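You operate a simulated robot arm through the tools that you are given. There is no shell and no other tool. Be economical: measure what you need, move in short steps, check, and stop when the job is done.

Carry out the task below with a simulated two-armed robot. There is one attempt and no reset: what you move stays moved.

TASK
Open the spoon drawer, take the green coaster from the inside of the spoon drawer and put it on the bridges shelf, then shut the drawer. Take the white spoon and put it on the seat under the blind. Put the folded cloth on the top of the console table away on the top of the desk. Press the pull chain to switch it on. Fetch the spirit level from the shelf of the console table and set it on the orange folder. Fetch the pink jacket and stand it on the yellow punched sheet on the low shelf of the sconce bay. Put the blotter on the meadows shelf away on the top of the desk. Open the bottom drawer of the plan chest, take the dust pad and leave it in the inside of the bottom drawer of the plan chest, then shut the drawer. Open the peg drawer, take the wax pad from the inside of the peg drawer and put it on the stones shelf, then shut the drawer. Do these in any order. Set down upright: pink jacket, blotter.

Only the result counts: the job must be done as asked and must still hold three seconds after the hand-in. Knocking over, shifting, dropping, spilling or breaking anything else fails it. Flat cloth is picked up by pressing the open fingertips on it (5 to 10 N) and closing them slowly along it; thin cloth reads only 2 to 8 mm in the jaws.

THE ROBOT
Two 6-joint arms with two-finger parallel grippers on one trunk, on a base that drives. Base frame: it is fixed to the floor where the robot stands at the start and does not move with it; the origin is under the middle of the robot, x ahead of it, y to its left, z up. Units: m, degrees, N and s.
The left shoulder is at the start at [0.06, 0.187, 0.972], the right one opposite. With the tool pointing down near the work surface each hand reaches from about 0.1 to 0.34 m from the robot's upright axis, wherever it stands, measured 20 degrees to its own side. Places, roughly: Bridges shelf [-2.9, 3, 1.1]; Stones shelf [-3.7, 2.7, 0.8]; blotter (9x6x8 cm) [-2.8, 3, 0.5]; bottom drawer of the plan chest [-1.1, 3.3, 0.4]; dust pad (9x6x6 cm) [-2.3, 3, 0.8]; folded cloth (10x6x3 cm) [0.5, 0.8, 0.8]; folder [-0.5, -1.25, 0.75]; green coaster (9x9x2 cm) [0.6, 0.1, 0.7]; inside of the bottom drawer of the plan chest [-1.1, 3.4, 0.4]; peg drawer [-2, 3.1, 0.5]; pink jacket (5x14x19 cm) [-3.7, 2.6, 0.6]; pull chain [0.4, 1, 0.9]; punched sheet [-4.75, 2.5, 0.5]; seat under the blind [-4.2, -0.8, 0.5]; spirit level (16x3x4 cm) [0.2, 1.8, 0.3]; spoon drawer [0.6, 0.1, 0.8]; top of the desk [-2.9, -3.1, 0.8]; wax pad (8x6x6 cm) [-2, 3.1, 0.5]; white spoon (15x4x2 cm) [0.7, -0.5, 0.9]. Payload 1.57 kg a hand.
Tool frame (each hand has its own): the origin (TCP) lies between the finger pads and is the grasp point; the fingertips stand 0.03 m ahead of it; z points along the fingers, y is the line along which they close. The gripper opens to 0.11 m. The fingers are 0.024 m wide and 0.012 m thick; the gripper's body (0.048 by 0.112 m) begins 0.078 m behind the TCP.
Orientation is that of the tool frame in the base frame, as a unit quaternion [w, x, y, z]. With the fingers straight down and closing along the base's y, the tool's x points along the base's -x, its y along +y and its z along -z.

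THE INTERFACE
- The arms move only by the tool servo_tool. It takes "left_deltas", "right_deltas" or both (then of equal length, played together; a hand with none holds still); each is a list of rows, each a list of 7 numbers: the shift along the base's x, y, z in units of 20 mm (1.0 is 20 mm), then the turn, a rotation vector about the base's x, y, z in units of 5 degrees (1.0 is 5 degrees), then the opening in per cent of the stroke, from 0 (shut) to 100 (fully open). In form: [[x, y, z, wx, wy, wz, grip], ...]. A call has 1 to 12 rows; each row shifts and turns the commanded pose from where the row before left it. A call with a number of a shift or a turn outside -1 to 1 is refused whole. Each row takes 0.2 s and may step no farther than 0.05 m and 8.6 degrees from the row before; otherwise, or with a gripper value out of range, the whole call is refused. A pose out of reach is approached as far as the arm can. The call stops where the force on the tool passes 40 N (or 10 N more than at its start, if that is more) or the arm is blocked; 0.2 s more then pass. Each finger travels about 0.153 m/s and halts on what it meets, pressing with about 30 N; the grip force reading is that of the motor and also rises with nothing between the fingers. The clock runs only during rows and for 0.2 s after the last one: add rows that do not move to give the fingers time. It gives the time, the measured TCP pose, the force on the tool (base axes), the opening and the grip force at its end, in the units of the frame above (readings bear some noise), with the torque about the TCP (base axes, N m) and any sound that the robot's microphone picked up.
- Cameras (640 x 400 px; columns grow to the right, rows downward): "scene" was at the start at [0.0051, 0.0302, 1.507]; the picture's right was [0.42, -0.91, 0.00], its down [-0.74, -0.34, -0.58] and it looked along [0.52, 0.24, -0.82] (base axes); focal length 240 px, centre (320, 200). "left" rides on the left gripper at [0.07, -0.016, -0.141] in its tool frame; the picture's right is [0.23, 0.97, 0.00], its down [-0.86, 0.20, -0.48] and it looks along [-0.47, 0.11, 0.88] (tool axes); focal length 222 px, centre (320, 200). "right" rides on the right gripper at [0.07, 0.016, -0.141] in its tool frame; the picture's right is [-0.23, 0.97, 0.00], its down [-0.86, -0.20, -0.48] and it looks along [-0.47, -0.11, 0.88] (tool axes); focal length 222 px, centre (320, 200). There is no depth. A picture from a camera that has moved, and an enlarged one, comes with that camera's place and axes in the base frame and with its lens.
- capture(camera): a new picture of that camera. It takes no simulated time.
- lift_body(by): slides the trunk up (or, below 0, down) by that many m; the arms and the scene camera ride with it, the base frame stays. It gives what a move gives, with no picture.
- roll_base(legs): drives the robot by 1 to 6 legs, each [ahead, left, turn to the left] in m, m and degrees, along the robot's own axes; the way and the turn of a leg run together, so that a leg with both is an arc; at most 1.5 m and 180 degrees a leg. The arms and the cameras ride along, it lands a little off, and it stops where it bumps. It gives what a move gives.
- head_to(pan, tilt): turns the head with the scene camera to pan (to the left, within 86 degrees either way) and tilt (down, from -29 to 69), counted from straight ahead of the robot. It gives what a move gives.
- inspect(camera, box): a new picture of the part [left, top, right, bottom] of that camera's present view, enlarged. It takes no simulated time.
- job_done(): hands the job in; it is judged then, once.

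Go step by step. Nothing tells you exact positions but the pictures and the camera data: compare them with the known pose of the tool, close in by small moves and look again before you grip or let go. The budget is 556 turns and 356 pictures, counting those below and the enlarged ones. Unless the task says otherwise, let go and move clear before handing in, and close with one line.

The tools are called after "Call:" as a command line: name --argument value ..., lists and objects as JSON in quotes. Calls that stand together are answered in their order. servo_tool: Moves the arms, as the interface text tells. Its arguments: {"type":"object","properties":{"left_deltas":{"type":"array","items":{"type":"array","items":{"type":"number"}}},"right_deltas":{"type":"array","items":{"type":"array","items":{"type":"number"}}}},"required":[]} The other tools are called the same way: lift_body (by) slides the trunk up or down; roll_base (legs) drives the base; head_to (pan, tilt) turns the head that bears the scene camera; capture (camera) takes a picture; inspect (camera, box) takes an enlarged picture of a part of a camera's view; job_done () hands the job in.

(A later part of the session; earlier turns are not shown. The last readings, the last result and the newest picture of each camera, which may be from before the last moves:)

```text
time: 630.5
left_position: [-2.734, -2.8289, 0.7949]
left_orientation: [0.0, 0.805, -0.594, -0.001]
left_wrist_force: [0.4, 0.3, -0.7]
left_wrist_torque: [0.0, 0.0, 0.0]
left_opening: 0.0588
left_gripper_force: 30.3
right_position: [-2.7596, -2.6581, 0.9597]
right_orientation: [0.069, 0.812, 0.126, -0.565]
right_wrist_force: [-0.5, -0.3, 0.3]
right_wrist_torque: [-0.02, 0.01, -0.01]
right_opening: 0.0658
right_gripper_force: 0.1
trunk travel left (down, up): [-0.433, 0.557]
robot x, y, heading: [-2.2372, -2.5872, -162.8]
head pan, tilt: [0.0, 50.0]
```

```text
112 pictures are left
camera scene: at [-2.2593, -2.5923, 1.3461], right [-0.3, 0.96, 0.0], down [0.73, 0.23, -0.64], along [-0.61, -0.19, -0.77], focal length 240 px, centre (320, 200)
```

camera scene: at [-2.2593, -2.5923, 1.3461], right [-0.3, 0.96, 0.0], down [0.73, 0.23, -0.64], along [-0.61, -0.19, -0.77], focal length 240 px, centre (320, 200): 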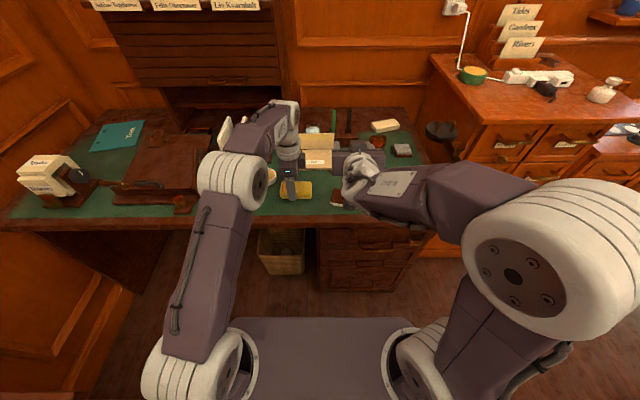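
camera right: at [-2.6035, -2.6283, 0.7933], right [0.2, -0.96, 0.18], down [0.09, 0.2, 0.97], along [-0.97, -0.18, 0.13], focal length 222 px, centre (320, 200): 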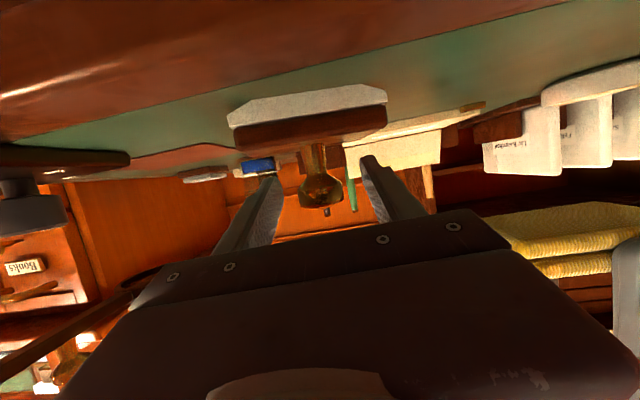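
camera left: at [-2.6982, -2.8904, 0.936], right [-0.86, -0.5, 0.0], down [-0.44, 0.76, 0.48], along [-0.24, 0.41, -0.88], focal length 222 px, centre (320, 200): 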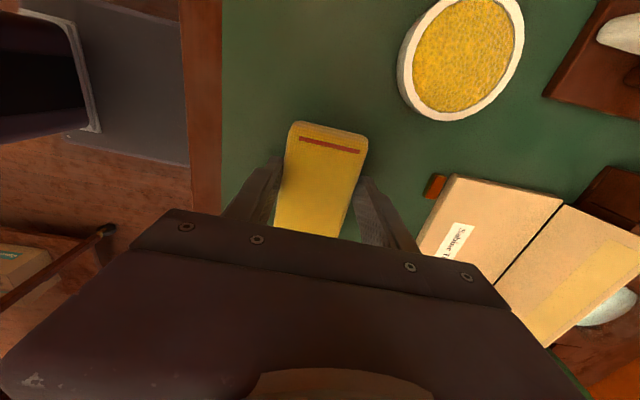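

The cloth is above a free green patch. I lower to contact.

Call:
servo_tool --left_deltas '[[0, 0, -0.5, 0, 0, 0, 12], [0, 0, -0.4, 0, 0, 0, 12], [0, 0, -0.3, 0, 0, 0, 12], [0, 0, -0.3, 0, 0, 0, 12], [0, 0, -0.3, 0, 0, 0, 12], [0, 0, -0.3, 0, 0, 0, 12]]'

Call:
capture --camera "left"

```text
time: 631.2
left_position: [-2.7344, -2.8288, 0.7843]
left_orientation: [0.007, 0.805, -0.593, -0.008]
left_wrist_force: [7.6, 1.6, 21.8]
left_wrist_torque: [0.06, -0.64, 0.01]
left_opening: 0.0592
left_gripper_force: 30.3
right_position: [-2.7562, -2.6588, 0.962]
right_orientation: [0.07, 0.812, 0.127, -0.566]
right_wrist_force: [-0.7, -0.4, -0.4]
right_wrist_torque: [-0.03, 0.0, 0.02]
right_opening: 0.066
right_gripper_force: 0.0
trunk travel left (down, up): [-0.433, 0.557]
robot x, y, heading: [-2.2427, -2.5926, -162.7]
head pan, tilt: [0.0, 50.0]
stopped in row 3 (left hand): the force on the tool passed its limit (the readings are from after the stop); the commanded pose is now the measured one
```

```text
111 pictures are left
camera left: at [-2.6963, -2.8898, 0.9254], right [-0.86, -0.51, 0.02], down [-0.43, 0.76, 0.49], along [-0.26, 0.41, -0.87], focal length 222 px, centre (320, 200)
```

left: 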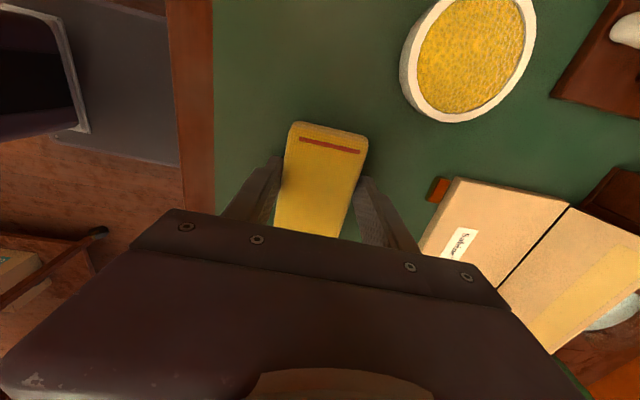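

Call:
servo_tool --left_deltas '[[0, 0, 0.15, 0, 0, 0, 56], [0, 0, 0, 0, 0, 0, 62], [0, 0, 0, 0, 0, 0, 80], [0, 0, 0, 0, 0, 0, 80], [0, 0, 0.8, 0, 0, 0, 80], [0, 0, 1, 0, 0, 0, 80], [0, 0, 1, 0, 0, 0, 80], [0, 0, 1, 0, 0, 0, 80], [0, 0, 1, 0, 0, 0, 80], [0, 0, 1, 0, 0, 0, 80], [0, 0, 1, 0, 0, 0, 80]]'

Call:
capture --camera "left"

```text
time: 633.6
left_position: [-2.7292, -2.8281, 0.9067]
left_orientation: [0.006, 0.805, -0.593, -0.006]
left_wrist_force: [-1.3, 0.2, -0.1]
left_wrist_torque: [0.0, -0.01, -0.02]
left_opening: 0.0879
left_gripper_force: 0.1
left hand out of reach, approached as far as the arm can: row 10, 11
right_position: [-2.7595, -2.6593, 0.9589]
right_orientation: [0.071, 0.812, 0.128, -0.565]
right_wrist_force: [0.3, 0.9, 0.6]
right_wrist_torque: [0.0, 0.01, -0.02]
right_opening: 0.0657
right_gripper_force: 0.1
trunk travel left (down, up): [-0.433, 0.557]
robot x, y, heading: [-2.2426, -2.586, -162.8]
head pan, tilt: [0.0, 50.0]
```

```text
110 pictures are left
camera left: at [-2.6908, -2.8904, 1.0468], right [-0.86, -0.51, 0.01], down [-0.44, 0.76, 0.48], along [-0.26, 0.41, -0.87], focal length 222 px, centre (320, 200)
```

left: 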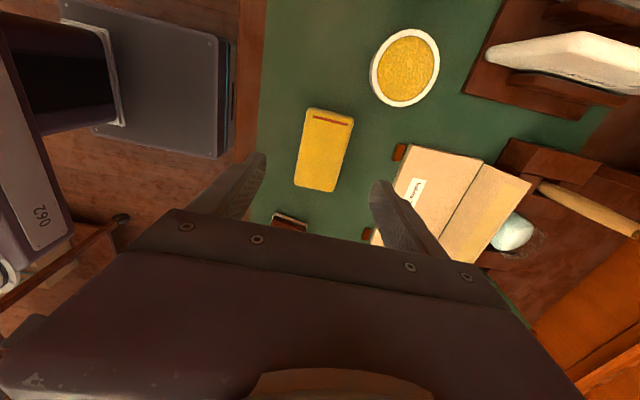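

The cloth lies on the desk. I retract the left hand (avoiding the stretched posture) and back away.

Call:
servo_tool --left_deltas '[[0.8, 0.25, 0.8, 0, 0, 0, 80], [0.8, 0.25, 0.8, 0, 0, 0, 80], [0.8, 0.25, 0.8, 0, 0, 0, 80], [0.8, 0.25, 0.8, 0, 0, 0, 80], [0.8, 0.25, 0.8, 0, 0, 0, 80], [0.8, 0.25, 0.8, 0, 0, 0, 80]]'

Call:
roll_base --legs '[[-0.4, 0, 0]]'

Call:
capture --camera "scene"

```text
time: 635.0
left_position: [-2.6313, -2.7981, 1.0019]
left_orientation: [0.005, 0.805, -0.594, -0.006]
left_wrist_force: [0.8, 0.4, -0.4]
left_wrist_torque: [0.02, 0.0, 0.01]
left_opening: 0.088
left_gripper_force: 0.1
right_position: [-2.7582, -2.6592, 0.9599]
right_orientation: [0.07, 0.812, 0.127, -0.565]
right_wrist_force: [0.1, -0.4, -0.2]
right_wrist_torque: [0.02, 0.0, 0.01]
right_opening: 0.0661
right_gripper_force: 0.1
trunk travel left (down, up): [-0.433, 0.557]
robot x, y, heading: [-2.2449, -2.5903, -162.9]
head pan, tilt: [0.0, 50.0]
```

```text
time: 637.5
left_position: [-2.2451, -2.6784, 1.0023]
left_orientation: [0.005, 0.805, -0.593, -0.006]
left_wrist_force: [1.2, -0.8, 1.0]
left_wrist_torque: [0.01, 0.01, -0.02]
left_opening: 0.0881
left_gripper_force: 0.0
right_position: [-2.3707, -2.5388, 0.959]
right_orientation: [0.07, 0.813, 0.127, -0.565]
right_wrist_force: [0.7, 0.5, -0.3]
right_wrist_torque: [-0.02, 0.0, 0.0]
right_opening: 0.0659
right_gripper_force: 0.1
trunk travel left (down, up): [-0.433, 0.557]
robot x, y, heading: [-1.8536, -2.4672, -162.5]
head pan, tilt: [0.0, 50.0]
```

```text
109 pictures are left
camera scene: at [-1.8708, -2.472, 1.3461], right [-0.3, 0.96, 0.0], down [0.73, 0.23, -0.64], along [-0.61, -0.19, -0.77], focal length 240 px, centre (320, 200)
```

scene: 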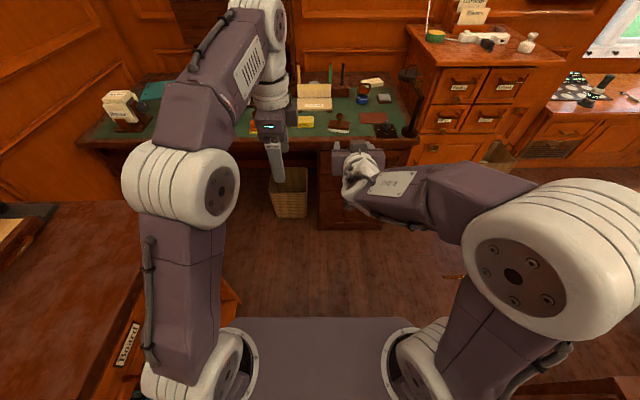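

Cloth and blotter are both on the desk. Now the spirit level: I retrace the route back toward the console table.

Call:
roll_base --legs '[[-0.919, -0.074, 0], [0, 0, 75], [-0.567, 0.075, 0], [-0.355, -0.11, 0], [-0.41, -0.02, 0], [-0.644, -0.072, 0]]'

Call:
roll_base --legs '[[0, 0, 105], [0.85, 0, 0]]'

Call:
head_to --pan 40 --tilt 35

Call:
capture --camera "scene"

```text
time: 655.8
left_position: [-1.0819, -0.5769, 1.001]
left_orientation: [0.008, 1.0, 0.013, -0.002]
left_wrist_force: [0.6, 0.8, -0.3]
left_wrist_torque: [0.03, 0.0, 0.01]
left_opening: 0.088
left_gripper_force: 0.0
right_position: [-1.25, -0.661, 0.9594]
right_orientation: [0.396, 0.571, 0.591, -0.408]
right_wrist_force: [-0.2, -0.8, 0.5]
right_wrist_torque: [0.0, 0.02, 0.04]
right_opening: 0.0659
right_gripper_force: 0.0
trunk travel left (down, up): [-0.433, 0.557]
robot x, y, heading: [-1.1824, -0.1445, -88.4]
head pan, tilt: [0.0, 50.0]
```

```text
time: 664.8
left_position: [0.0181, 0.3293, 1.0008]
left_orientation: [0.006, 0.592, 0.806, 0.006]
left_wrist_force: [0.0, -0.3, -0.2]
left_wrist_torque: [-0.01, 0.03, 0.01]
left_opening: 0.088
left_gripper_force: 0.0
right_position: [0.1446, 0.1891, 0.9588]
right_orientation: [0.565, -0.129, 0.812, 0.072]
right_wrist_force: [0.5, 0.2, 0.1]
right_wrist_torque: [0.02, 0.0, 0.0]
right_opening: 0.0661
right_gripper_force: 0.1
trunk travel left (down, up): [-0.433, 0.557]
robot x, y, heading: [-0.3695, 0.1156, 17.5]
head pan, tilt: [0.0, 50.0]
```

```text
time: 665.9
left_position: [0.0172, 0.3288, 1.0011]
left_orientation: [0.007, 0.592, 0.806, 0.004]
left_wrist_force: [1.0, -0.1, -1.0]
left_wrist_torque: [-0.01, 0.02, -0.04]
left_opening: 0.0882
left_gripper_force: 0.1
right_position: [0.1447, 0.1887, 0.9586]
right_orientation: [0.564, -0.13, 0.812, 0.072]
right_wrist_force: [0.0, 0.3, -0.2]
right_wrist_torque: [-0.01, -0.01, 0.03]
right_opening: 0.0658
right_gripper_force: 0.1
trunk travel left (down, up): [-0.433, 0.557]
robot x, y, heading: [-0.3696, 0.1098, 17.4]
head pan, tilt: [40.0, 35.0]
```

```text
108 pictures are left
camera scene: at [-0.3822, 0.1702, 1.3678], right [0.84, -0.54, 0.0], down [-0.31, -0.48, -0.82], along [0.44, 0.69, -0.57], focal length 240 px, centre (320, 200)
```

scene: 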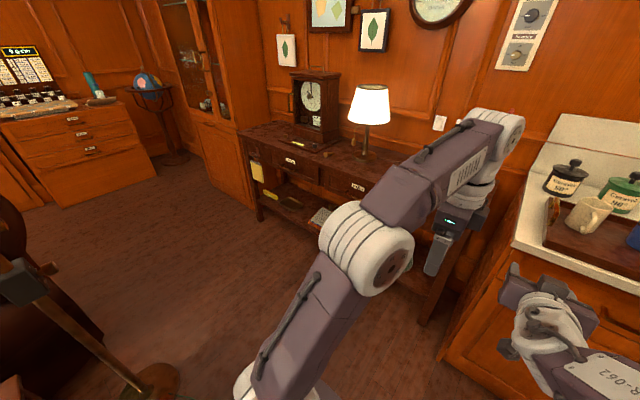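

Call:
roll_base --legs '[[0.2, 0, 0], [0, 0.7, 0], [0, 0.7, 0]]'

Call:
lift_body --by -0.3

Call:
head_to --pan 0 --tilt 35

Call:
capture --camera "scene"

```text
time: 674.4
left_position: [-0.2089, 1.7276, 1.0011]
left_orientation: [0.006, 0.592, 0.806, 0.005]
left_wrist_force: [0.7, 0.2, -0.4]
left_wrist_torque: [-0.02, -0.04, -0.02]
left_opening: 0.0881
left_gripper_force: 0.2
right_position: [-0.0819, 1.587, 0.959]
right_orientation: [0.564, -0.128, 0.813, 0.07]
right_wrist_force: [0.2, 0.6, 0.0]
right_wrist_torque: [-0.01, 0.0, -0.01]
right_opening: 0.066
right_gripper_force: 0.1
trunk travel left (down, up): [-0.433, 0.557]
robot x, y, heading: [-0.6019, 1.5104, 17.1]
head pan, tilt: [40.0, 35.0]
```

```text
time: 677.4
left_position: [-0.2083, 1.7274, 0.7016]
left_orientation: [0.005, 0.592, 0.806, 0.005]
left_wrist_force: [0.1, 0.0, 0.2]
left_wrist_torque: [0.01, -0.01, -0.01]
left_opening: 0.0878
left_gripper_force: 0.0
right_position: [-0.0822, 1.5861, 0.6593]
right_orientation: [0.565, -0.128, 0.812, 0.071]
right_wrist_force: [0.2, 0.3, 0.5]
right_wrist_torque: [0.0, 0.02, -0.05]
right_opening: 0.0661
right_gripper_force: 0.1
trunk travel left (down, up): [-0.133, 0.857]
robot x, y, heading: [-0.6009, 1.5167, 17.6]
head pan, tilt: [40.0, 35.0]
```

```text
time: 678.4
left_position: [-0.2084, 1.7259, 0.7009]
left_orientation: [0.006, 0.592, 0.806, 0.006]
left_wrist_force: [0.5, 0.0, 0.2]
left_wrist_torque: [-0.02, -0.03, 0.03]
left_opening: 0.0879
left_gripper_force: 0.0
right_position: [-0.0813, 1.5882, 0.6597]
right_orientation: [0.565, -0.128, 0.812, 0.071]
right_wrist_force: [0.1, 0.0, 0.9]
right_wrist_torque: [-0.01, -0.03, 0.0]
right_opening: 0.066
right_gripper_force: 0.0
trunk travel left (down, up): [-0.133, 0.857]
robot x, y, heading: [-0.5973, 1.5108, 17.6]
head pan, tilt: [0.0, 35.0]
```

```text
107 pictures are left
camera scene: at [-0.5721, 1.5212, 1.0678], right [0.3, -0.95, 0.0], down [-0.55, -0.17, -0.82], along [0.78, 0.25, -0.57], focal length 240 px, centre (320, 200)
```

scene: 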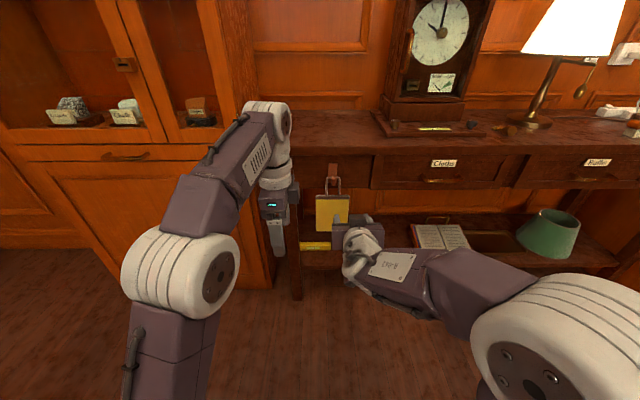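

Call:
inspect --camera "scene" --box '[260, 150, 420, 290]'

Call:
capture --camera "right"

```text
2.86 times, centred on (340, 220) of scene
camera zoom: at [-0.5721, 1.5212, 1.0678], right [0.3, -0.95, 0.0], down [-0.55, -0.17, -0.82], along [0.78, 0.25, -0.57], focal length 685 px, centre (263, 143)
```

zoom: 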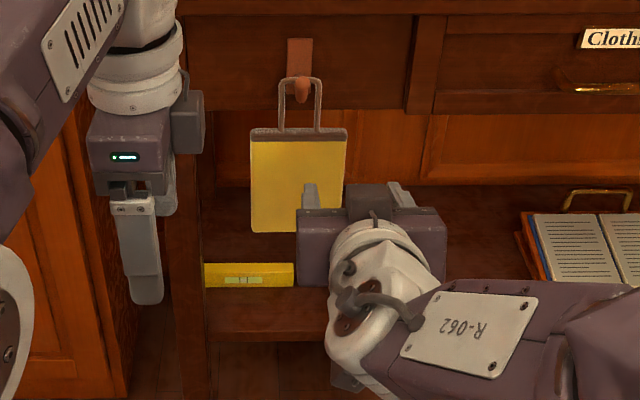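

```text
105 pictures are left
camera right: at [-0.2358, 1.558, 0.6432], right [-0.21, 0.96, 0.18], down [-0.09, -0.2, 0.97], along [0.97, 0.18, 0.13], focal length 222 px, centre (320, 200)
```

right: 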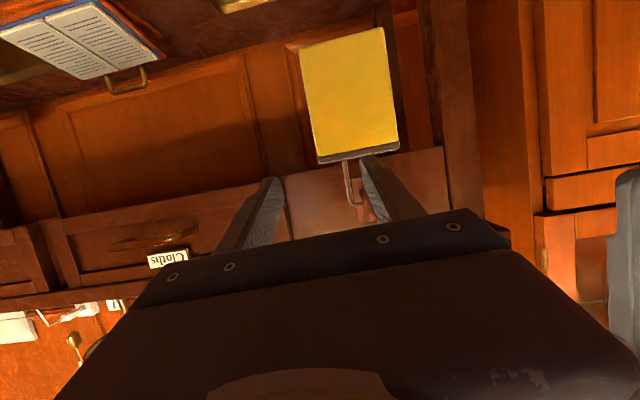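

The yellow spirit level lies along the shelf near its front, with a board hanging on a hook in front of it. I'll use the right hand pointing down with its fingers closing front-to-back, coming in diagonally from the right. First I reorient the right hand.

Call:
roll_base --legs '[[-0.1, -0.3, 0]]'

Call:
servo_tool --right_deltas '[[-0.3, -0.1, 0.3, -0.311, 1, 0, 60], [-0.3, -0.1, 0.3, -0.311, 1, 0, 60], [-0.3, -0.1, 0.3, -0.311, 1, 0, 60], [-0.3, -0.1, 0.3, -0.311, 1, 0, 60], [-0.3, -0.1, 0.3, -0.311, 1, 0, 60], [-0.3, -0.1, 0.3, -0.311, 1, 0, 60], [-0.3, -0.1, 0.3, -0.311, 1, 0, 60], [-0.3, -0.1, 0.3, -0.311, 1, 0, 60], [-0.3, -0.1, 0.3, -0.311, 1, 0, 60], [-0.3, -0.1, 0.3, -0.311, 1, 0, 60], [0, 0, 0, -0.311, 1, 0, 60], [0, 0, 0, -0.311, 1, 0, 60]]'

Call:
servo_tool --right_deltas '[[0, 0, 0, -0.311, 1, 0, 60], [0, 0, 0, 0, 0, 1, 60], [0, 0, 0, 0, 0, 1, 60], [0, 0, 0, 0, 0, 1, 60], [0, 0, 0, 0, 0, 1, 60], [0, 0, 0, 0, 0, 1, 60], [0, 0, 0, 0, 0, 1, 60], [0, 0, 0, 0, 0, 1, 60], [0, 0, 0, 0, 0, 1, 60], [0, 0, 0, 0, 0, 1, 60], [0, 0, 0, 0, 0, 1, 60]]'

Call:
capture --camera "scene"

```text
time: 680.6
left_position: [-0.2099, 1.4239, 0.7012]
left_orientation: [0.006, 0.583, 0.812, 0.006]
left_wrist_force: [-1.2, 0.6, 0.1]
left_wrist_torque: [-0.07, -0.06, 0.01]
left_opening: 0.0879
left_gripper_force: 0.1
right_position: [-0.0781, 1.287, 0.6597]
right_orientation: [0.564, -0.138, 0.81, 0.077]
right_wrist_force: [-0.5, 2.1, 0.9]
right_wrist_torque: [-0.08, 0.06, -0.14]
right_opening: 0.0659
right_gripper_force: 0.0
trunk travel left (down, up): [-0.133, 0.857]
robot x, y, heading: [-0.5945, 1.1966, 18.7]
head pan, tilt: [0.0, 35.0]
```

```text
time: 683.2
left_position: [-0.2092, 1.4219, 0.7007]
left_orientation: [0.006, 0.583, 0.812, 0.006]
left_wrist_force: [-0.2, -1.1, 0.3]
left_wrist_torque: [0.03, 0.0, 0.02]
left_opening: 0.0882
left_gripper_force: 0.1
right_position: [-0.1396, 1.2663, 0.7188]
right_orientation: [0.055, -0.168, 0.984, 0.009]
right_wrist_force: [0.1, -0.8, -0.4]
right_wrist_torque: [0.05, 0.0, -0.02]
right_opening: 0.0659
right_gripper_force: 0.0
trunk travel left (down, up): [-0.133, 0.857]
robot x, y, heading: [-0.5953, 1.202, 18.8]
head pan, tilt: [0.0, 35.0]
```

```text
time: 685.6
left_position: [-0.2095, 1.4227, 0.7013]
left_orientation: [0.006, 0.582, 0.813, 0.005]
left_wrist_force: [-0.1, 0.6, -0.5]
left_wrist_torque: [0.01, 0.01, 0.0]
left_opening: 0.0881
left_gripper_force: 0.1
right_position: [-0.1394, 1.2661, 0.7187]
right_orientation: [0.01, -0.568, 0.823, 0.008]
right_wrist_force: [0.4, 0.3, 0.2]
right_wrist_torque: [0.0, 0.0, 0.0]
right_opening: 0.0661
right_gripper_force: 0.0
trunk travel left (down, up): [-0.133, 0.857]
robot x, y, heading: [-0.5934, 1.2007, 18.5]
head pan, tilt: [0.0, 35.0]
```

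```text
104 pictures are left
camera scene: at [-0.5683, 1.2089, 1.0678], right [0.32, -0.95, 0.0], down [-0.54, -0.18, -0.82], along [0.78, 0.26, -0.57], focal length 240 px, centre (320, 200)
```

scene: 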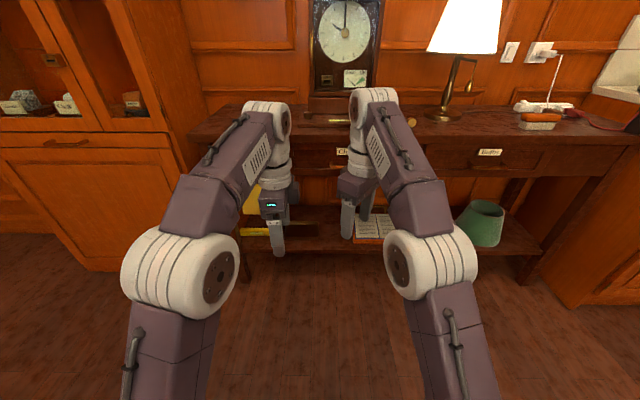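

I tuck the left arm up and out, move forward off the floor lamp, and turn 39° left so the right arm points diagonally toward the level.

Call:
servo_tool --left_deltas '[[-0.79, 0.39, 1, 0, 0, 0, 50], [-0.79, 0.39, 1, 0, 0, 0, 50], [-0.79, 0.39, 1, 0, 0, 0, 50], [-0.79, 0.39, 1, 0, 0, 0, 50], [-0.79, 0.39, 1, 0, 0, 0, 50], [-0.79, 0.39, 1, 0, 0, 0, 50], [-0.79, 0.39, 1, 0, 0, 0, 50], [-0.79, 0.39, 1, 0, 0, 0, 50], [-0.79, 0.39, 1, 0, 0, 0, 50], [-0.79, 0.39, 1, 0, 0, 0, 50]]'

Call:
roll_base --legs '[[0.25, 0, 0], [0, 0, 39]]'

Call:
head_to --pan 0 --tilt 35

Call:
capture --camera "scene"

Call:
capture --camera "right"

```text
time: 687.8
left_position: [-0.388, 1.4967, 0.7903]
left_orientation: [0.006, 0.583, 0.812, 0.005]
left_wrist_force: [0.4, -0.6, -0.5]
left_wrist_torque: [0.01, 0.0, 0.01]
left_opening: 0.055
left_gripper_force: 0.0
left hand out of reach, approached as far as the arm can: row 4, 5, 6, 7, 8, 9, 10
right_position: [-0.1403, 1.2668, 0.7201]
right_orientation: [0.009, -0.568, 0.823, 0.007]
right_wrist_force: [-0.4, 0.6, -0.6]
right_wrist_torque: [0.0, -0.03, 0.02]
right_opening: 0.0661
right_gripper_force: 0.0
trunk travel left (down, up): [-0.133, 0.857]
robot x, y, heading: [-0.595, 1.2019, 18.8]
head pan, tilt: [0.0, 35.0]
```

```text
time: 689.9
left_position: [-0.1576, 1.5763, 0.7904]
left_orientation: [0.007, 0.58, 0.815, 0.007]
left_wrist_force: [-0.2, 0.3, 0.4]
left_wrist_torque: [-0.03, -0.01, 0.01]
left_opening: 0.0551
left_gripper_force: 0.0
right_position: [0.0907, 1.3444, 0.718]
right_orientation: [-0.001, -0.568, 0.823, 0.006]
right_wrist_force: [-9.4, -2.5, 1.5]
right_wrist_torque: [-0.05, 0.08, -0.11]
right_opening: 0.0589
right_gripper_force: 0.0
trunk travel left (down, up): [-0.133, 0.857]
robot x, y, heading: [-0.3613, 1.2802, 19.2]
head pan, tilt: [0.0, 35.0]
stopped in leg 2: the force on the tool passed its limit (the readings are from after the stop); the commanded pose is now the measured one
```

```text
time: 690.5
left_position: [-0.1566, 1.5755, 0.79]
left_orientation: [0.008, 0.58, 0.815, 0.007]
left_wrist_force: [-1.9, 1.0, -0.4]
left_wrist_torque: [-0.02, 0.04, 0.02]
left_opening: 0.0551
left_gripper_force: 0.0
right_position: [0.0919, 1.3436, 0.7187]
right_orientation: [0.0, -0.567, 0.824, 0.006]
right_wrist_force: [-10.9, -3.8, 1.9]
right_wrist_torque: [-0.08, 0.09, -0.22]
right_opening: 0.058
right_gripper_force: 0.0
trunk travel left (down, up): [-0.133, 0.857]
robot x, y, heading: [-0.3596, 1.2834, 19.0]
head pan, tilt: [0.0, 35.0]
```

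```text
103 pictures are left
camera scene: at [-0.3353, 1.288, 1.0679], right [0.33, -0.94, 0.0], down [-0.54, -0.19, -0.82], along [0.78, 0.27, -0.57], focal length 240 px, centre (320, 200)
```

scene: 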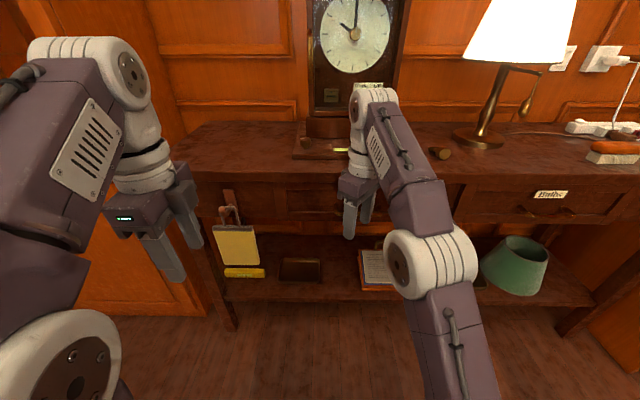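

```text
102 pictures are left
camera right: at [0.0522, 1.2847, 0.8593], right [-0.83, 0.56, 0.01], down [0.49, 0.72, 0.48], along [0.26, 0.4, -0.88], focal length 222 px, centre (320, 200)
```

right: 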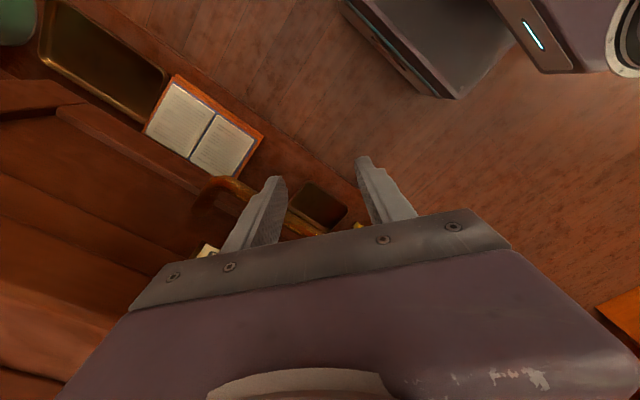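

The right finger touched a drawer handle of the console. I back off, then turn and lower before going in.

Call:
roll_base --legs '[[-0.12, -0.05, 0], [0, 0, 38.5]]'

Call:
lift_body --by -0.13

Call:
capture --camera "scene"

Call:
capture --camera "right"

```text
time: 693.6
left_position: [-0.4818, 1.553, 0.79]
left_orientation: [0.004, 0.28, 0.96, 0.008]
left_wrist_force: [-0.6, -0.5, 0.6]
left_wrist_torque: [0.02, 0.0, 0.01]
left_opening: 0.0551
left_gripper_force: 0.0
right_position: [-0.1432, 1.5247, 0.7169]
right_orientation: [0.003, 0.807, -0.591, -0.005]
right_wrist_force: [0.0, -0.5, -0.9]
right_wrist_torque: [-0.03, 0.01, -0.02]
right_opening: 0.0663
right_gripper_force: 0.1
trunk travel left (down, up): [-0.133, 0.857]
robot x, y, heading: [-0.4582, 1.1944, 57.4]
head pan, tilt: [0.0, 35.0]
```

```text
time: 695.2
left_position: [-0.4809, 1.5526, 0.6596]
left_orientation: [0.005, 0.28, 0.96, 0.007]
left_wrist_force: [-0.3, 0.0, -0.9]
left_wrist_torque: [-0.02, 0.01, 0.04]
left_opening: 0.055
left_gripper_force: 0.1
right_position: [-0.1435, 1.5254, 0.5871]
right_orientation: [0.003, 0.806, -0.591, -0.005]
right_wrist_force: [0.3, -0.7, 0.5]
right_wrist_torque: [0.01, 0.0, 0.01]
right_opening: 0.0661
right_gripper_force: 0.1
trunk travel left (down, up): [-0.003, 0.987]
robot x, y, heading: [-0.4578, 1.1944, 57.6]
head pan, tilt: [0.0, 35.0]
```

```text
101 pictures are left
camera scene: at [-0.4429, 1.2163, 0.9378], right [0.84, -0.54, 0.0], down [-0.31, -0.48, -0.82], along [0.44, 0.69, -0.57], focal length 240 px, centre (320, 200)
```

scene: 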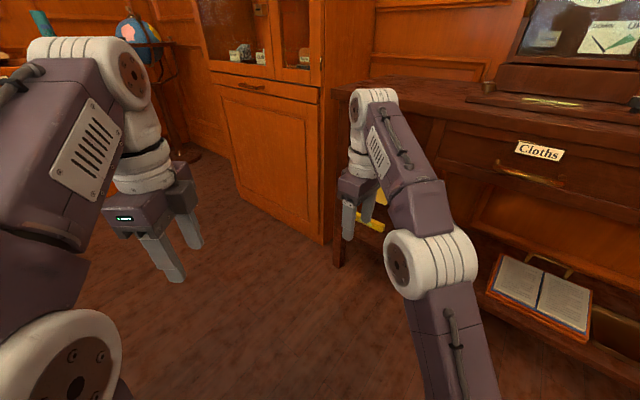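

```text
100 pictures are left
camera right: at [-0.136, 1.4537, 0.7286], right [-1.0, -0.08, 0.01], down [-0.06, 0.87, 0.48], along [-0.05, 0.48, -0.88], focal length 222 px, centre (320, 200)
```

right: 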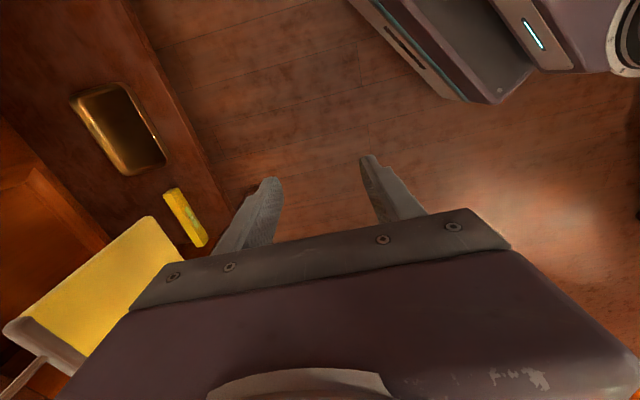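

I can see the level clearly (centre lateral ≈1.63, just inside the shelf) and the hanging board above/in front. I'll enter under the apron to the right of the board, then slide left. First extend and lower the right arm to z≈0.40.

Call:
servo_tool --right_deltas '[[0.3, 0.48, -0.6, 0, 0, 0, 70], [0.3, 0.48, -0.7, 0, 0, 0, 70], [0.3, 0.48, -0.8, 0, 0, 0, 70], [0.3, 0.48, -0.8, 0, 0, 0, 70], [0.3, 0.48, -0.8, 0, 0, 0, 70], [0.3, 0.48, -0.8, 0, 0, 0, 70], [0, 0, -0.8, 0, 0, 0, 70], [0, 0, -0.8, 0, 0, 0, 70], [0, 0, -0.8, 0, 0, 0, 70], [0, 0, -0.8, 0, 0, 0, 70], [0, 0, -0.8, 0, 0, 0, 70], [0, 0, -0.8, 0, 0, 0, 70]]'

Call:
roll_base --legs '[[-0.077, -0.092, 0]]'

Call:
capture --camera "right"

Call:
capture --camera "scene"

```text
time: 697.8
left_position: [-0.4808, 1.5532, 0.6595]
left_orientation: [0.004, 0.281, 0.96, 0.008]
left_wrist_force: [-0.2, 0.6, 1.5]
left_wrist_torque: [0.01, 0.03, -0.01]
left_opening: 0.0549
left_gripper_force: 0.0
right_position: [-0.1077, 1.5817, 0.403]
right_orientation: [0.003, 0.807, -0.591, -0.006]
right_wrist_force: [0.0, -0.4, 0.6]
right_wrist_torque: [0.0, -0.01, 0.0]
right_opening: 0.077
right_gripper_force: 0.1
trunk travel left (down, up): [-0.003, 0.987]
robot x, y, heading: [-0.4554, 1.1943, 57.5]
head pan, tilt: [0.0, 35.0]
```

```text
time: 699.0
left_position: [-0.4453, 1.4386, 0.6582]
left_orientation: [0.004, 0.28, 0.96, 0.009]
left_wrist_force: [-0.6, 0.4, -0.1]
left_wrist_torque: [-0.01, 0.01, 0.02]
left_opening: 0.0551
left_gripper_force: 0.1
right_position: [-0.0715, 1.4663, 0.4024]
right_orientation: [0.003, 0.807, -0.591, -0.005]
right_wrist_force: [0.3, 0.1, -0.2]
right_wrist_torque: [0.03, 0.03, 0.03]
right_opening: 0.0772
right_gripper_force: 0.1
trunk travel left (down, up): [-0.003, 0.987]
robot x, y, heading: [-0.4221, 1.0808, 57.3]
head pan, tilt: [0.0, 35.0]
```

```text
99 pictures are left
camera right: at [-0.0637, 1.3971, 0.5431], right [-1.0, -0.08, 0.01], down [-0.06, 0.87, 0.48], along [-0.05, 0.48, -0.88], focal length 222 px, centre (320, 200)
```

right: 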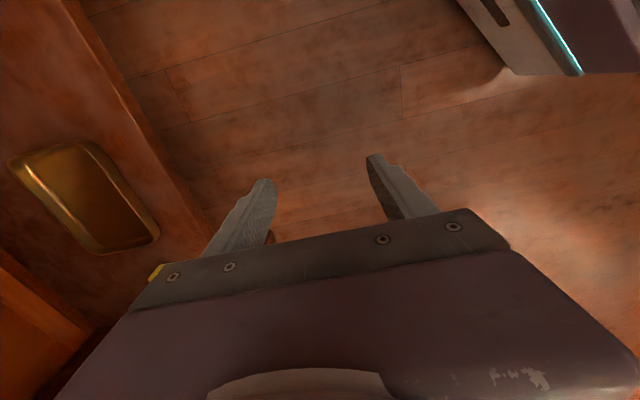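

```text
98 pictures are left
camera scene: at [-0.4065, 1.1019, 0.9378], right [0.84, -0.54, 0.0], down [-0.31, -0.48, -0.82], along [0.44, 0.69, -0.57], focal length 240 px, centre (320, 200)
```

scene: 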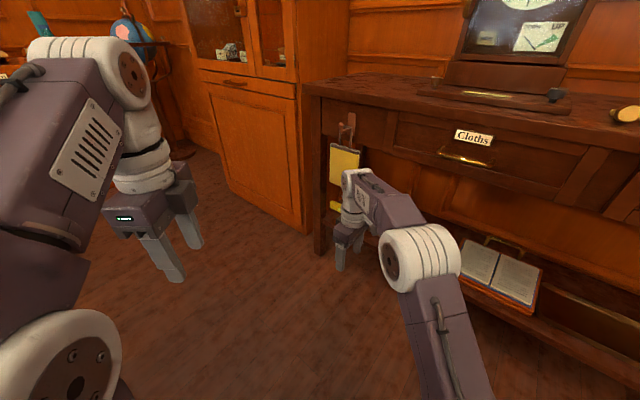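

The elbow must stay below the apron, so I extend the arm a bit more (lower elbow), then move in under the apron.

Call:
servo_tool --right_deltas '[[0.42, 0.65, 0, 0, 0, 0, 70], [0.42, 0.65, 0, 0, 0, 0, 70], [0.42, 0.65, 0, 0, 0, 0, 70]]'

Call:
roll_base --legs '[[0.1, -0.084, 0]]'

Call:
capture --camera "right"

Call:
capture --camera "scene"

```text
time: 699.8
left_position: [-0.4444, 1.4378, 0.6599]
left_orientation: [0.004, 0.28, 0.96, 0.008]
left_wrist_force: [0.3, -0.5, 0.6]
left_wrist_torque: [0.03, -0.02, -0.01]
left_opening: 0.055
left_gripper_force: 0.2
right_position: [-0.0463, 1.507, 0.4011]
right_orientation: [0.003, 0.806, -0.591, -0.006]
right_wrist_force: [-0.3, 0.8, 0.4]
right_wrist_torque: [0.02, 0.0, 0.02]
right_opening: 0.077
right_gripper_force: 0.1
trunk travel left (down, up): [-0.003, 0.987]
robot x, y, heading: [-0.4192, 1.0785, 57.3]
head pan, tilt: [0.0, 35.0]
```

```text
time: 701.2
left_position: [-0.3209, 1.4751, 0.6605]
left_orientation: [0.004, 0.28, 0.96, 0.008]
left_wrist_force: [0.5, -0.2, 0.1]
left_wrist_torque: [-0.01, -0.01, 0.0]
left_opening: 0.0552
left_gripper_force: 0.0
right_position: [0.0713, 1.5469, 0.4033]
right_orientation: [0.003, 0.809, -0.587, -0.007]
right_wrist_force: [-0.1, 0.8, -0.2]
right_wrist_torque: [0.0, -0.03, 0.01]
right_opening: 0.0772
right_gripper_force: 0.0
trunk travel left (down, up): [-0.003, 0.987]
robot x, y, heading: [-0.297, 1.1195, 57.5]
head pan, tilt: [0.0, 35.0]
stopped in leg 1: the robot was blocked; the commanded pose is now the measured one
```

```text
97 pictures are left
camera right: at [0.0804, 1.476, 0.5434], right [-1.0, -0.09, 0.01], down [-0.07, 0.87, 0.48], along [-0.05, 0.48, -0.88], focal length 222 px, centre (320, 200)
```

right: 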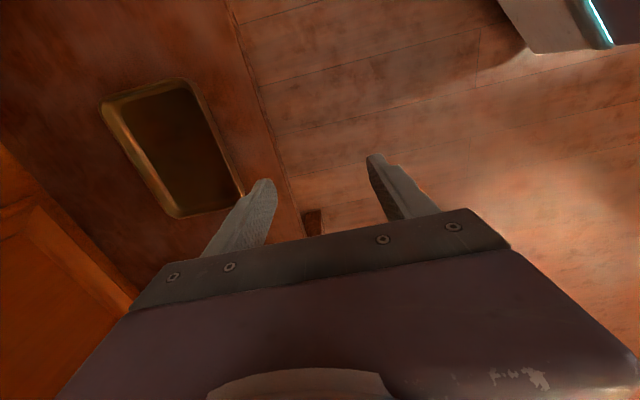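

```text
96 pictures are left
camera scene: at [-0.2835, 1.1391, 0.938], right [0.84, -0.54, 0.0], down [-0.31, -0.48, -0.82], along [0.44, 0.69, -0.57], focal length 240 px, centre (320, 200)
```

scene: 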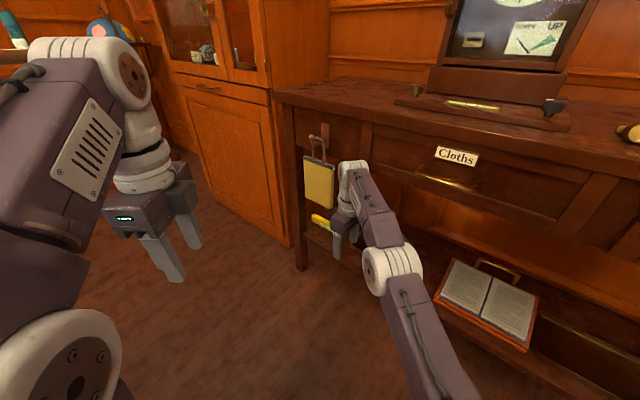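

Something (likely the wrist against the drawer front) blocked. I back off slightly, lower the hand to z≈0.345 with narrower opening, and try again.

Call:
roll_base --legs '[[-0.03, 0.02, 0]]'

Call:
servo_tool --right_deltas '[[0, 0, -0.7, 0, 0, 0, 55], [0, 0, -0.7, 0, 0, 0, 55], [0, 0, -0.7, 0, 0, 0, 55], [0, 0, -0.7, 0, 0, 0, 55]]'

Call:
inspect --camera "scene" --box '[270, 110, 470, 300]'

```text
time: 702.1
left_position: [-0.3548, 1.463, 0.6597]
left_orientation: [0.004, 0.281, 0.96, 0.008]
left_wrist_force: [-0.1, 0.2, 0.0]
left_wrist_torque: [-0.02, 0.0, 0.01]
left_opening: 0.0549
left_gripper_force: 0.1
right_position: [0.0397, 1.5324, 0.401]
right_orientation: [0.004, 0.81, -0.587, -0.005]
right_wrist_force: [0.4, -0.4, -0.6]
right_wrist_torque: [0.02, 0.03, 0.0]
right_opening: 0.0771
right_gripper_force: 0.0
trunk travel left (down, up): [-0.003, 0.987]
robot x, y, heading: [-0.3331, 1.1023, 57.3]
head pan, tilt: [0.0, 35.0]
```

```text
time: 703.1
left_position: [-0.354, 1.461, 0.6602]
left_orientation: [0.004, 0.28, 0.96, 0.009]
left_wrist_force: [-0.5, -0.3, -0.4]
left_wrist_torque: [0.01, 0.0, -0.02]
left_opening: 0.0549
left_gripper_force: 0.1
right_position: [0.0398, 1.5337, 0.344]
right_orientation: [0.004, 0.81, -0.587, -0.005]
right_wrist_force: [0.5, -0.1, 0.0]
right_wrist_torque: [-0.02, 0.0, -0.02]
right_opening: 0.0604
right_gripper_force: 0.0
trunk travel left (down, up): [-0.003, 0.987]
robot x, y, heading: [-0.3287, 1.1024, 57.5]
head pan, tilt: [0.0, 35.0]
```

```text
2.11 times, centred on (370, 205) of scene
camera zoom: at [-0.3156, 1.1255, 0.9378], right [0.84, -0.54, 0.0], down [-0.31, -0.48, -0.82], along [0.44, 0.69, -0.57], focal length 505 px, centre (215, 190)
```

zoom: 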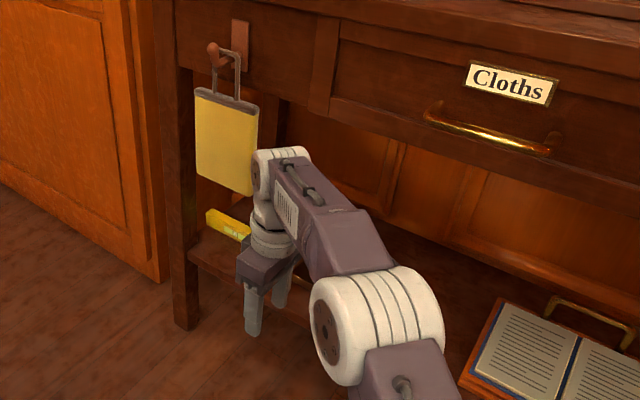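

Now the wrist is clearly below the apron. I move in parallel to the front normal in two steps.

Call:
roll_base --legs '[[0.06, -0.05, 0]]'

Call:
roll_base --legs '[[0.06, -0.05, 0]]'

Call:
capture --camera "right"

Call:
inspect --camera "scene" --box '[250, 100, 470, 300]'

```text
time: 704.1
left_position: [-0.2792, 1.4857, 0.6596]
left_orientation: [0.004, 0.279, 0.96, 0.007]
left_wrist_force: [0.0, -0.6, 1.0]
left_wrist_torque: [0.0, 0.0, 0.0]
left_opening: 0.0551
left_gripper_force: 0.1
right_position: [0.1153, 1.5574, 0.3447]
right_orientation: [0.004, 0.81, -0.587, -0.005]
right_wrist_force: [0.9, 0.4, -0.3]
right_wrist_torque: [-0.03, 0.02, 0.04]
right_opening: 0.0605
right_gripper_force: 0.1
trunk travel left (down, up): [-0.003, 0.987]
robot x, y, heading: [-0.2569, 1.1243, 57.7]
head pan, tilt: [0.0, 35.0]
```

```text
time: 705.2
left_position: [-0.2079, 1.5078, 0.6587]
left_orientation: [0.006, 0.279, 0.96, 0.009]
left_wrist_force: [0.3, 0.6, 0.1]
left_wrist_torque: [0.04, 0.01, 0.01]
left_opening: 0.055
left_gripper_force: 0.0
right_position: [0.1851, 1.5796, 0.3427]
right_orientation: [0.005, 0.81, -0.587, -0.005]
right_wrist_force: [0.0, -0.1, -1.0]
right_wrist_torque: [-0.03, 0.02, 0.02]
right_opening: 0.0606
right_gripper_force: 0.1
trunk travel left (down, up): [-0.003, 0.987]
robot x, y, heading: [-0.1804, 1.149, 57.7]
head pan, tilt: [0.0, 35.0]
```

```text
94 pictures are left
camera right: at [0.194, 1.5093, 0.4846], right [-1.0, -0.09, 0.01], down [-0.07, 0.88, 0.48], along [-0.05, 0.47, -0.88], focal length 222 px, centre (320, 200)
```

right: 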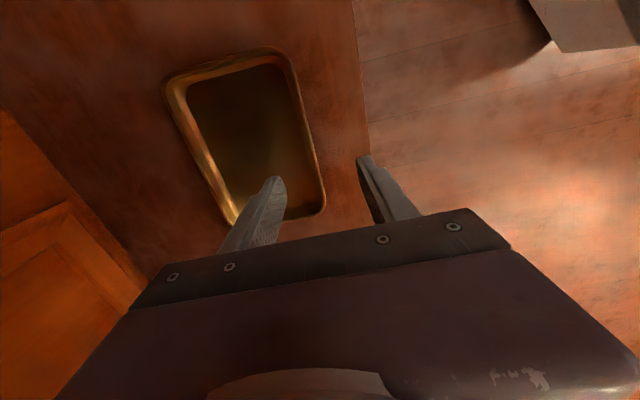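

```text
2.00 times, centred on (360, 200) of scene
camera zoom: at [-0.1702, 1.1713, 0.9367], right [0.84, -0.54, 0.0], down [-0.31, -0.48, -0.82], along [0.44, 0.69, -0.57], focal length 480 px, centre (240, 200)
```

zoom: 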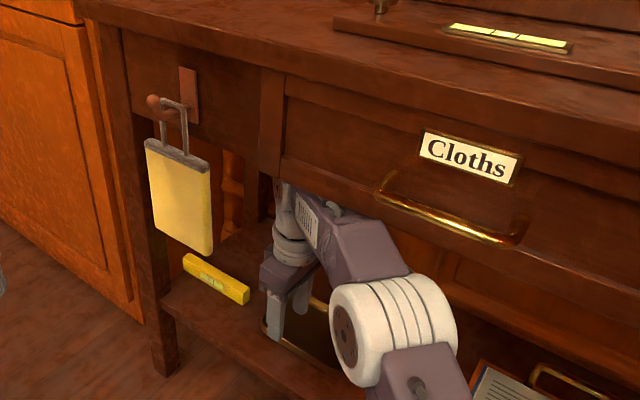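

Inside nicely. The level's right end is at lateral 1.54, f≈0.654. I slide left 6 cm first and check clearance to the hanging board.

Call:
roll_base --legs '[[0.045, 0.053, 0]]'

Call:
capture --camera "right"

Call:
inspect --camera "scene" --box '[250, 100, 470, 300]'

```text
time: 706.2
left_position: [-0.2256, 1.5746, 0.6589]
left_orientation: [0.002, 0.28, 0.96, 0.008]
left_wrist_force: [-0.7, 0.8, -0.2]
left_wrist_torque: [0.01, 0.02, 0.01]
left_opening: 0.0549
left_gripper_force: 0.1
right_position: [0.1656, 1.6463, 0.3394]
right_orientation: [0.009, 0.811, -0.585, -0.006]
right_wrist_force: [0.1, -0.4, -0.7]
right_wrist_torque: [0.0, 0.01, 0.0]
right_opening: 0.0605
right_gripper_force: 0.1
trunk travel left (down, up): [-0.003, 0.987]
robot x, y, heading: [-0.2007, 1.2133, 57.5]
head pan, tilt: [0.0, 35.0]
```

```text
92 pictures are left
camera right: at [0.175, 1.5767, 0.481], right [-1.0, -0.09, 0.02], down [-0.07, 0.88, 0.47], along [-0.06, 0.47, -0.88], focal length 222 px, centre (320, 200)
```

right: 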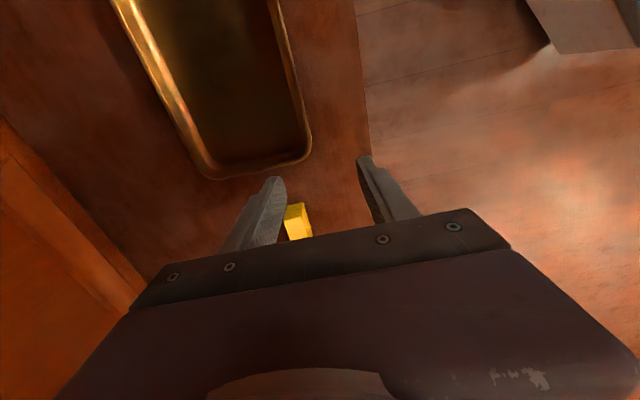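

```text
2.00 times, centred on (360, 200) of scene
camera zoom: at [-0.1859, 1.2384, 0.9374], right [0.84, -0.54, 0.0], down [-0.31, -0.48, -0.82], along [0.44, 0.69, -0.57], focal length 480 px, centre (240, 200)
```

zoom: 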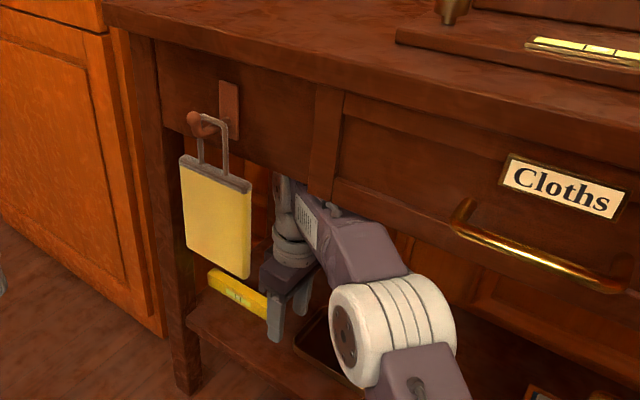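

The level's end shows between the fingers, about 2 cm toward the back finger. I shift 6 cm left and 2 cm deeper.

Call:
roll_base --legs '[[0.052, 0.034, 0]]'

Call:
capture --camera "right"

Call:
inspect --camera "scene" --box '[250, 100, 470, 300]'

```text
time: 707.2
left_position: [-0.2228, 1.6336, 0.66]
left_orientation: [0.0, 0.281, 0.96, 0.009]
left_wrist_force: [-0.9, -0.6, 0.3]
left_wrist_torque: [0.02, 0.04, -0.01]
left_opening: 0.055
left_gripper_force: 0.1
right_position: [0.1659, 1.7037, 0.3332]
right_orientation: [0.016, 0.81, -0.586, -0.008]
right_wrist_force: [-0.4, 0.5, 0.5]
right_wrist_torque: [-0.05, 0.01, -0.01]
right_opening: 0.0608
right_gripper_force: 0.1
trunk travel left (down, up): [-0.003, 0.987]
robot x, y, heading: [-0.201, 1.2807, 57.3]
head pan, tilt: [0.0, 35.0]
```

```text
90 pictures are left
camera right: at [0.1774, 1.636, 0.4746], right [-1.0, -0.09, 0.03], down [-0.06, 0.88, 0.47], along [-0.07, 0.46, -0.88], focal length 222 px, centre (320, 200)
```

right: 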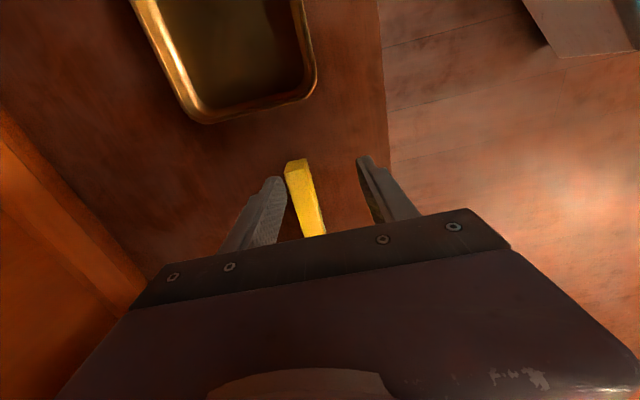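

```text
2.00 times, centred on (360, 200) of scene
camera zoom: at [-0.182, 1.2968, 0.9368], right [0.84, -0.54, -0.01], down [-0.32, -0.48, -0.82], along [0.44, 0.69, -0.57], focal length 480 px, centre (240, 200)
```

zoom: 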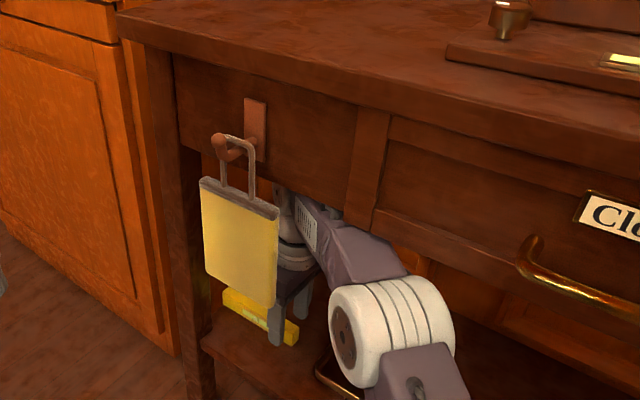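

The forearm may be brushing the apron (the hand is being pressed down slightly), so I lower the hand 1.2 cm and shift 1.2 cm deeper, then look.

Call:
servo_tool --right_deltas '[[0.3, 0.1, -0.3, 0, 0, 0, 55], [0.3, 0.08, -0.3, 0, 0, 0, 55]]'

Call:
capture --camera "right"

```text
time: 707.8
left_position: [-0.2279, 1.6378, 0.6612]
left_orientation: [0.004, 0.28, 0.96, 0.008]
left_wrist_force: [-0.9, -0.4, 0.4]
left_wrist_torque: [0.0, -0.02, -0.03]
left_opening: 0.0548
left_gripper_force: 0.1
right_position: [0.1762, 1.7103, 0.3259]
right_orientation: [0.014, 0.81, -0.586, -0.003]
right_wrist_force: [0.6, -0.5, 0.2]
right_wrist_torque: [0.0, 0.04, 0.01]
right_opening: 0.0604
right_gripper_force: 0.1
trunk travel left (down, up): [-0.003, 0.987]
robot x, y, heading: [-0.202, 1.2793, 57.5]
head pan, tilt: [0.0, 35.0]
```

```text
88 pictures are left
camera right: at [0.186, 1.6428, 0.4667], right [-1.0, -0.09, 0.02], down [-0.07, 0.88, 0.46], along [-0.06, 0.46, -0.89], focal length 222 px, centre (320, 200)
```

right: 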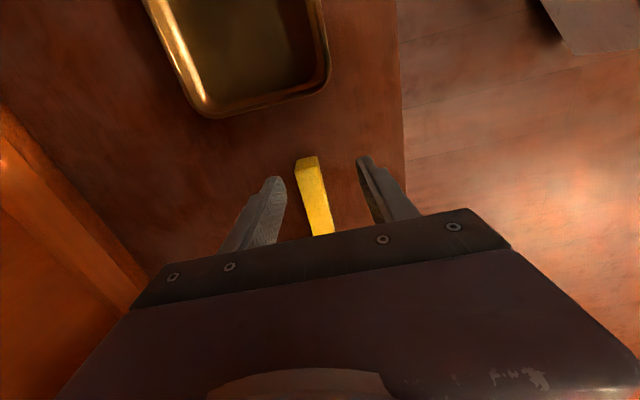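

Call:
servo_tool --right_deltas '[[0, 0.5, -0.3, 0, 0, 0, 55], [0, 0.4, -0.25, 0, 0, 0, 55], [0, 0, -0.25, 0, 0, 0, 55]]'

Call:
capture --camera "right"

```text
time: 708.6
left_position: [-0.2278, 1.6376, 0.659]
left_orientation: [0.004, 0.28, 0.96, 0.008]
left_wrist_force: [0.1, 0.2, 0.5]
left_wrist_torque: [-0.03, 0.01, -0.01]
left_opening: 0.055
left_gripper_force: 0.1
right_position: [0.1742, 1.7216, 0.3059]
right_orientation: [0.015, 0.81, -0.586, -0.002]
right_wrist_force: [-0.2, 0.0, 0.3]
right_wrist_torque: [0.02, 0.02, -0.03]
right_opening: 0.0604
right_gripper_force: 0.2
right hand out of reach, approached as far as the arm can: row 2
trunk travel left (down, up): [-0.003, 0.987]
robot x, y, heading: [-0.2045, 1.2774, 57.3]
head pan, tilt: [0.0, 35.0]
```

```text
87 pictures are left
camera right: at [0.1841, 1.6541, 0.4478], right [-1.0, -0.09, 0.02], down [-0.07, 0.88, 0.46], along [-0.06, 0.46, -0.89], focal length 222 px, centre (320, 200)
```

right: 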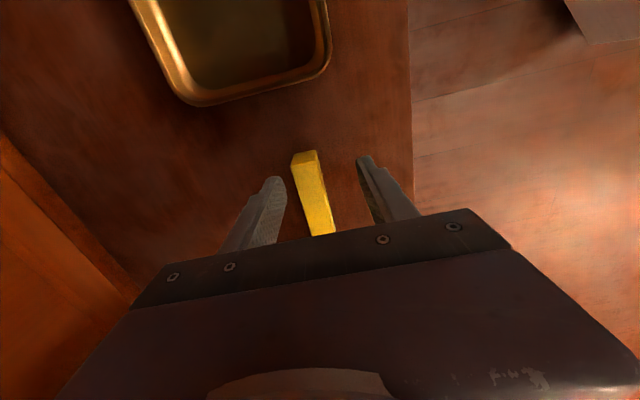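

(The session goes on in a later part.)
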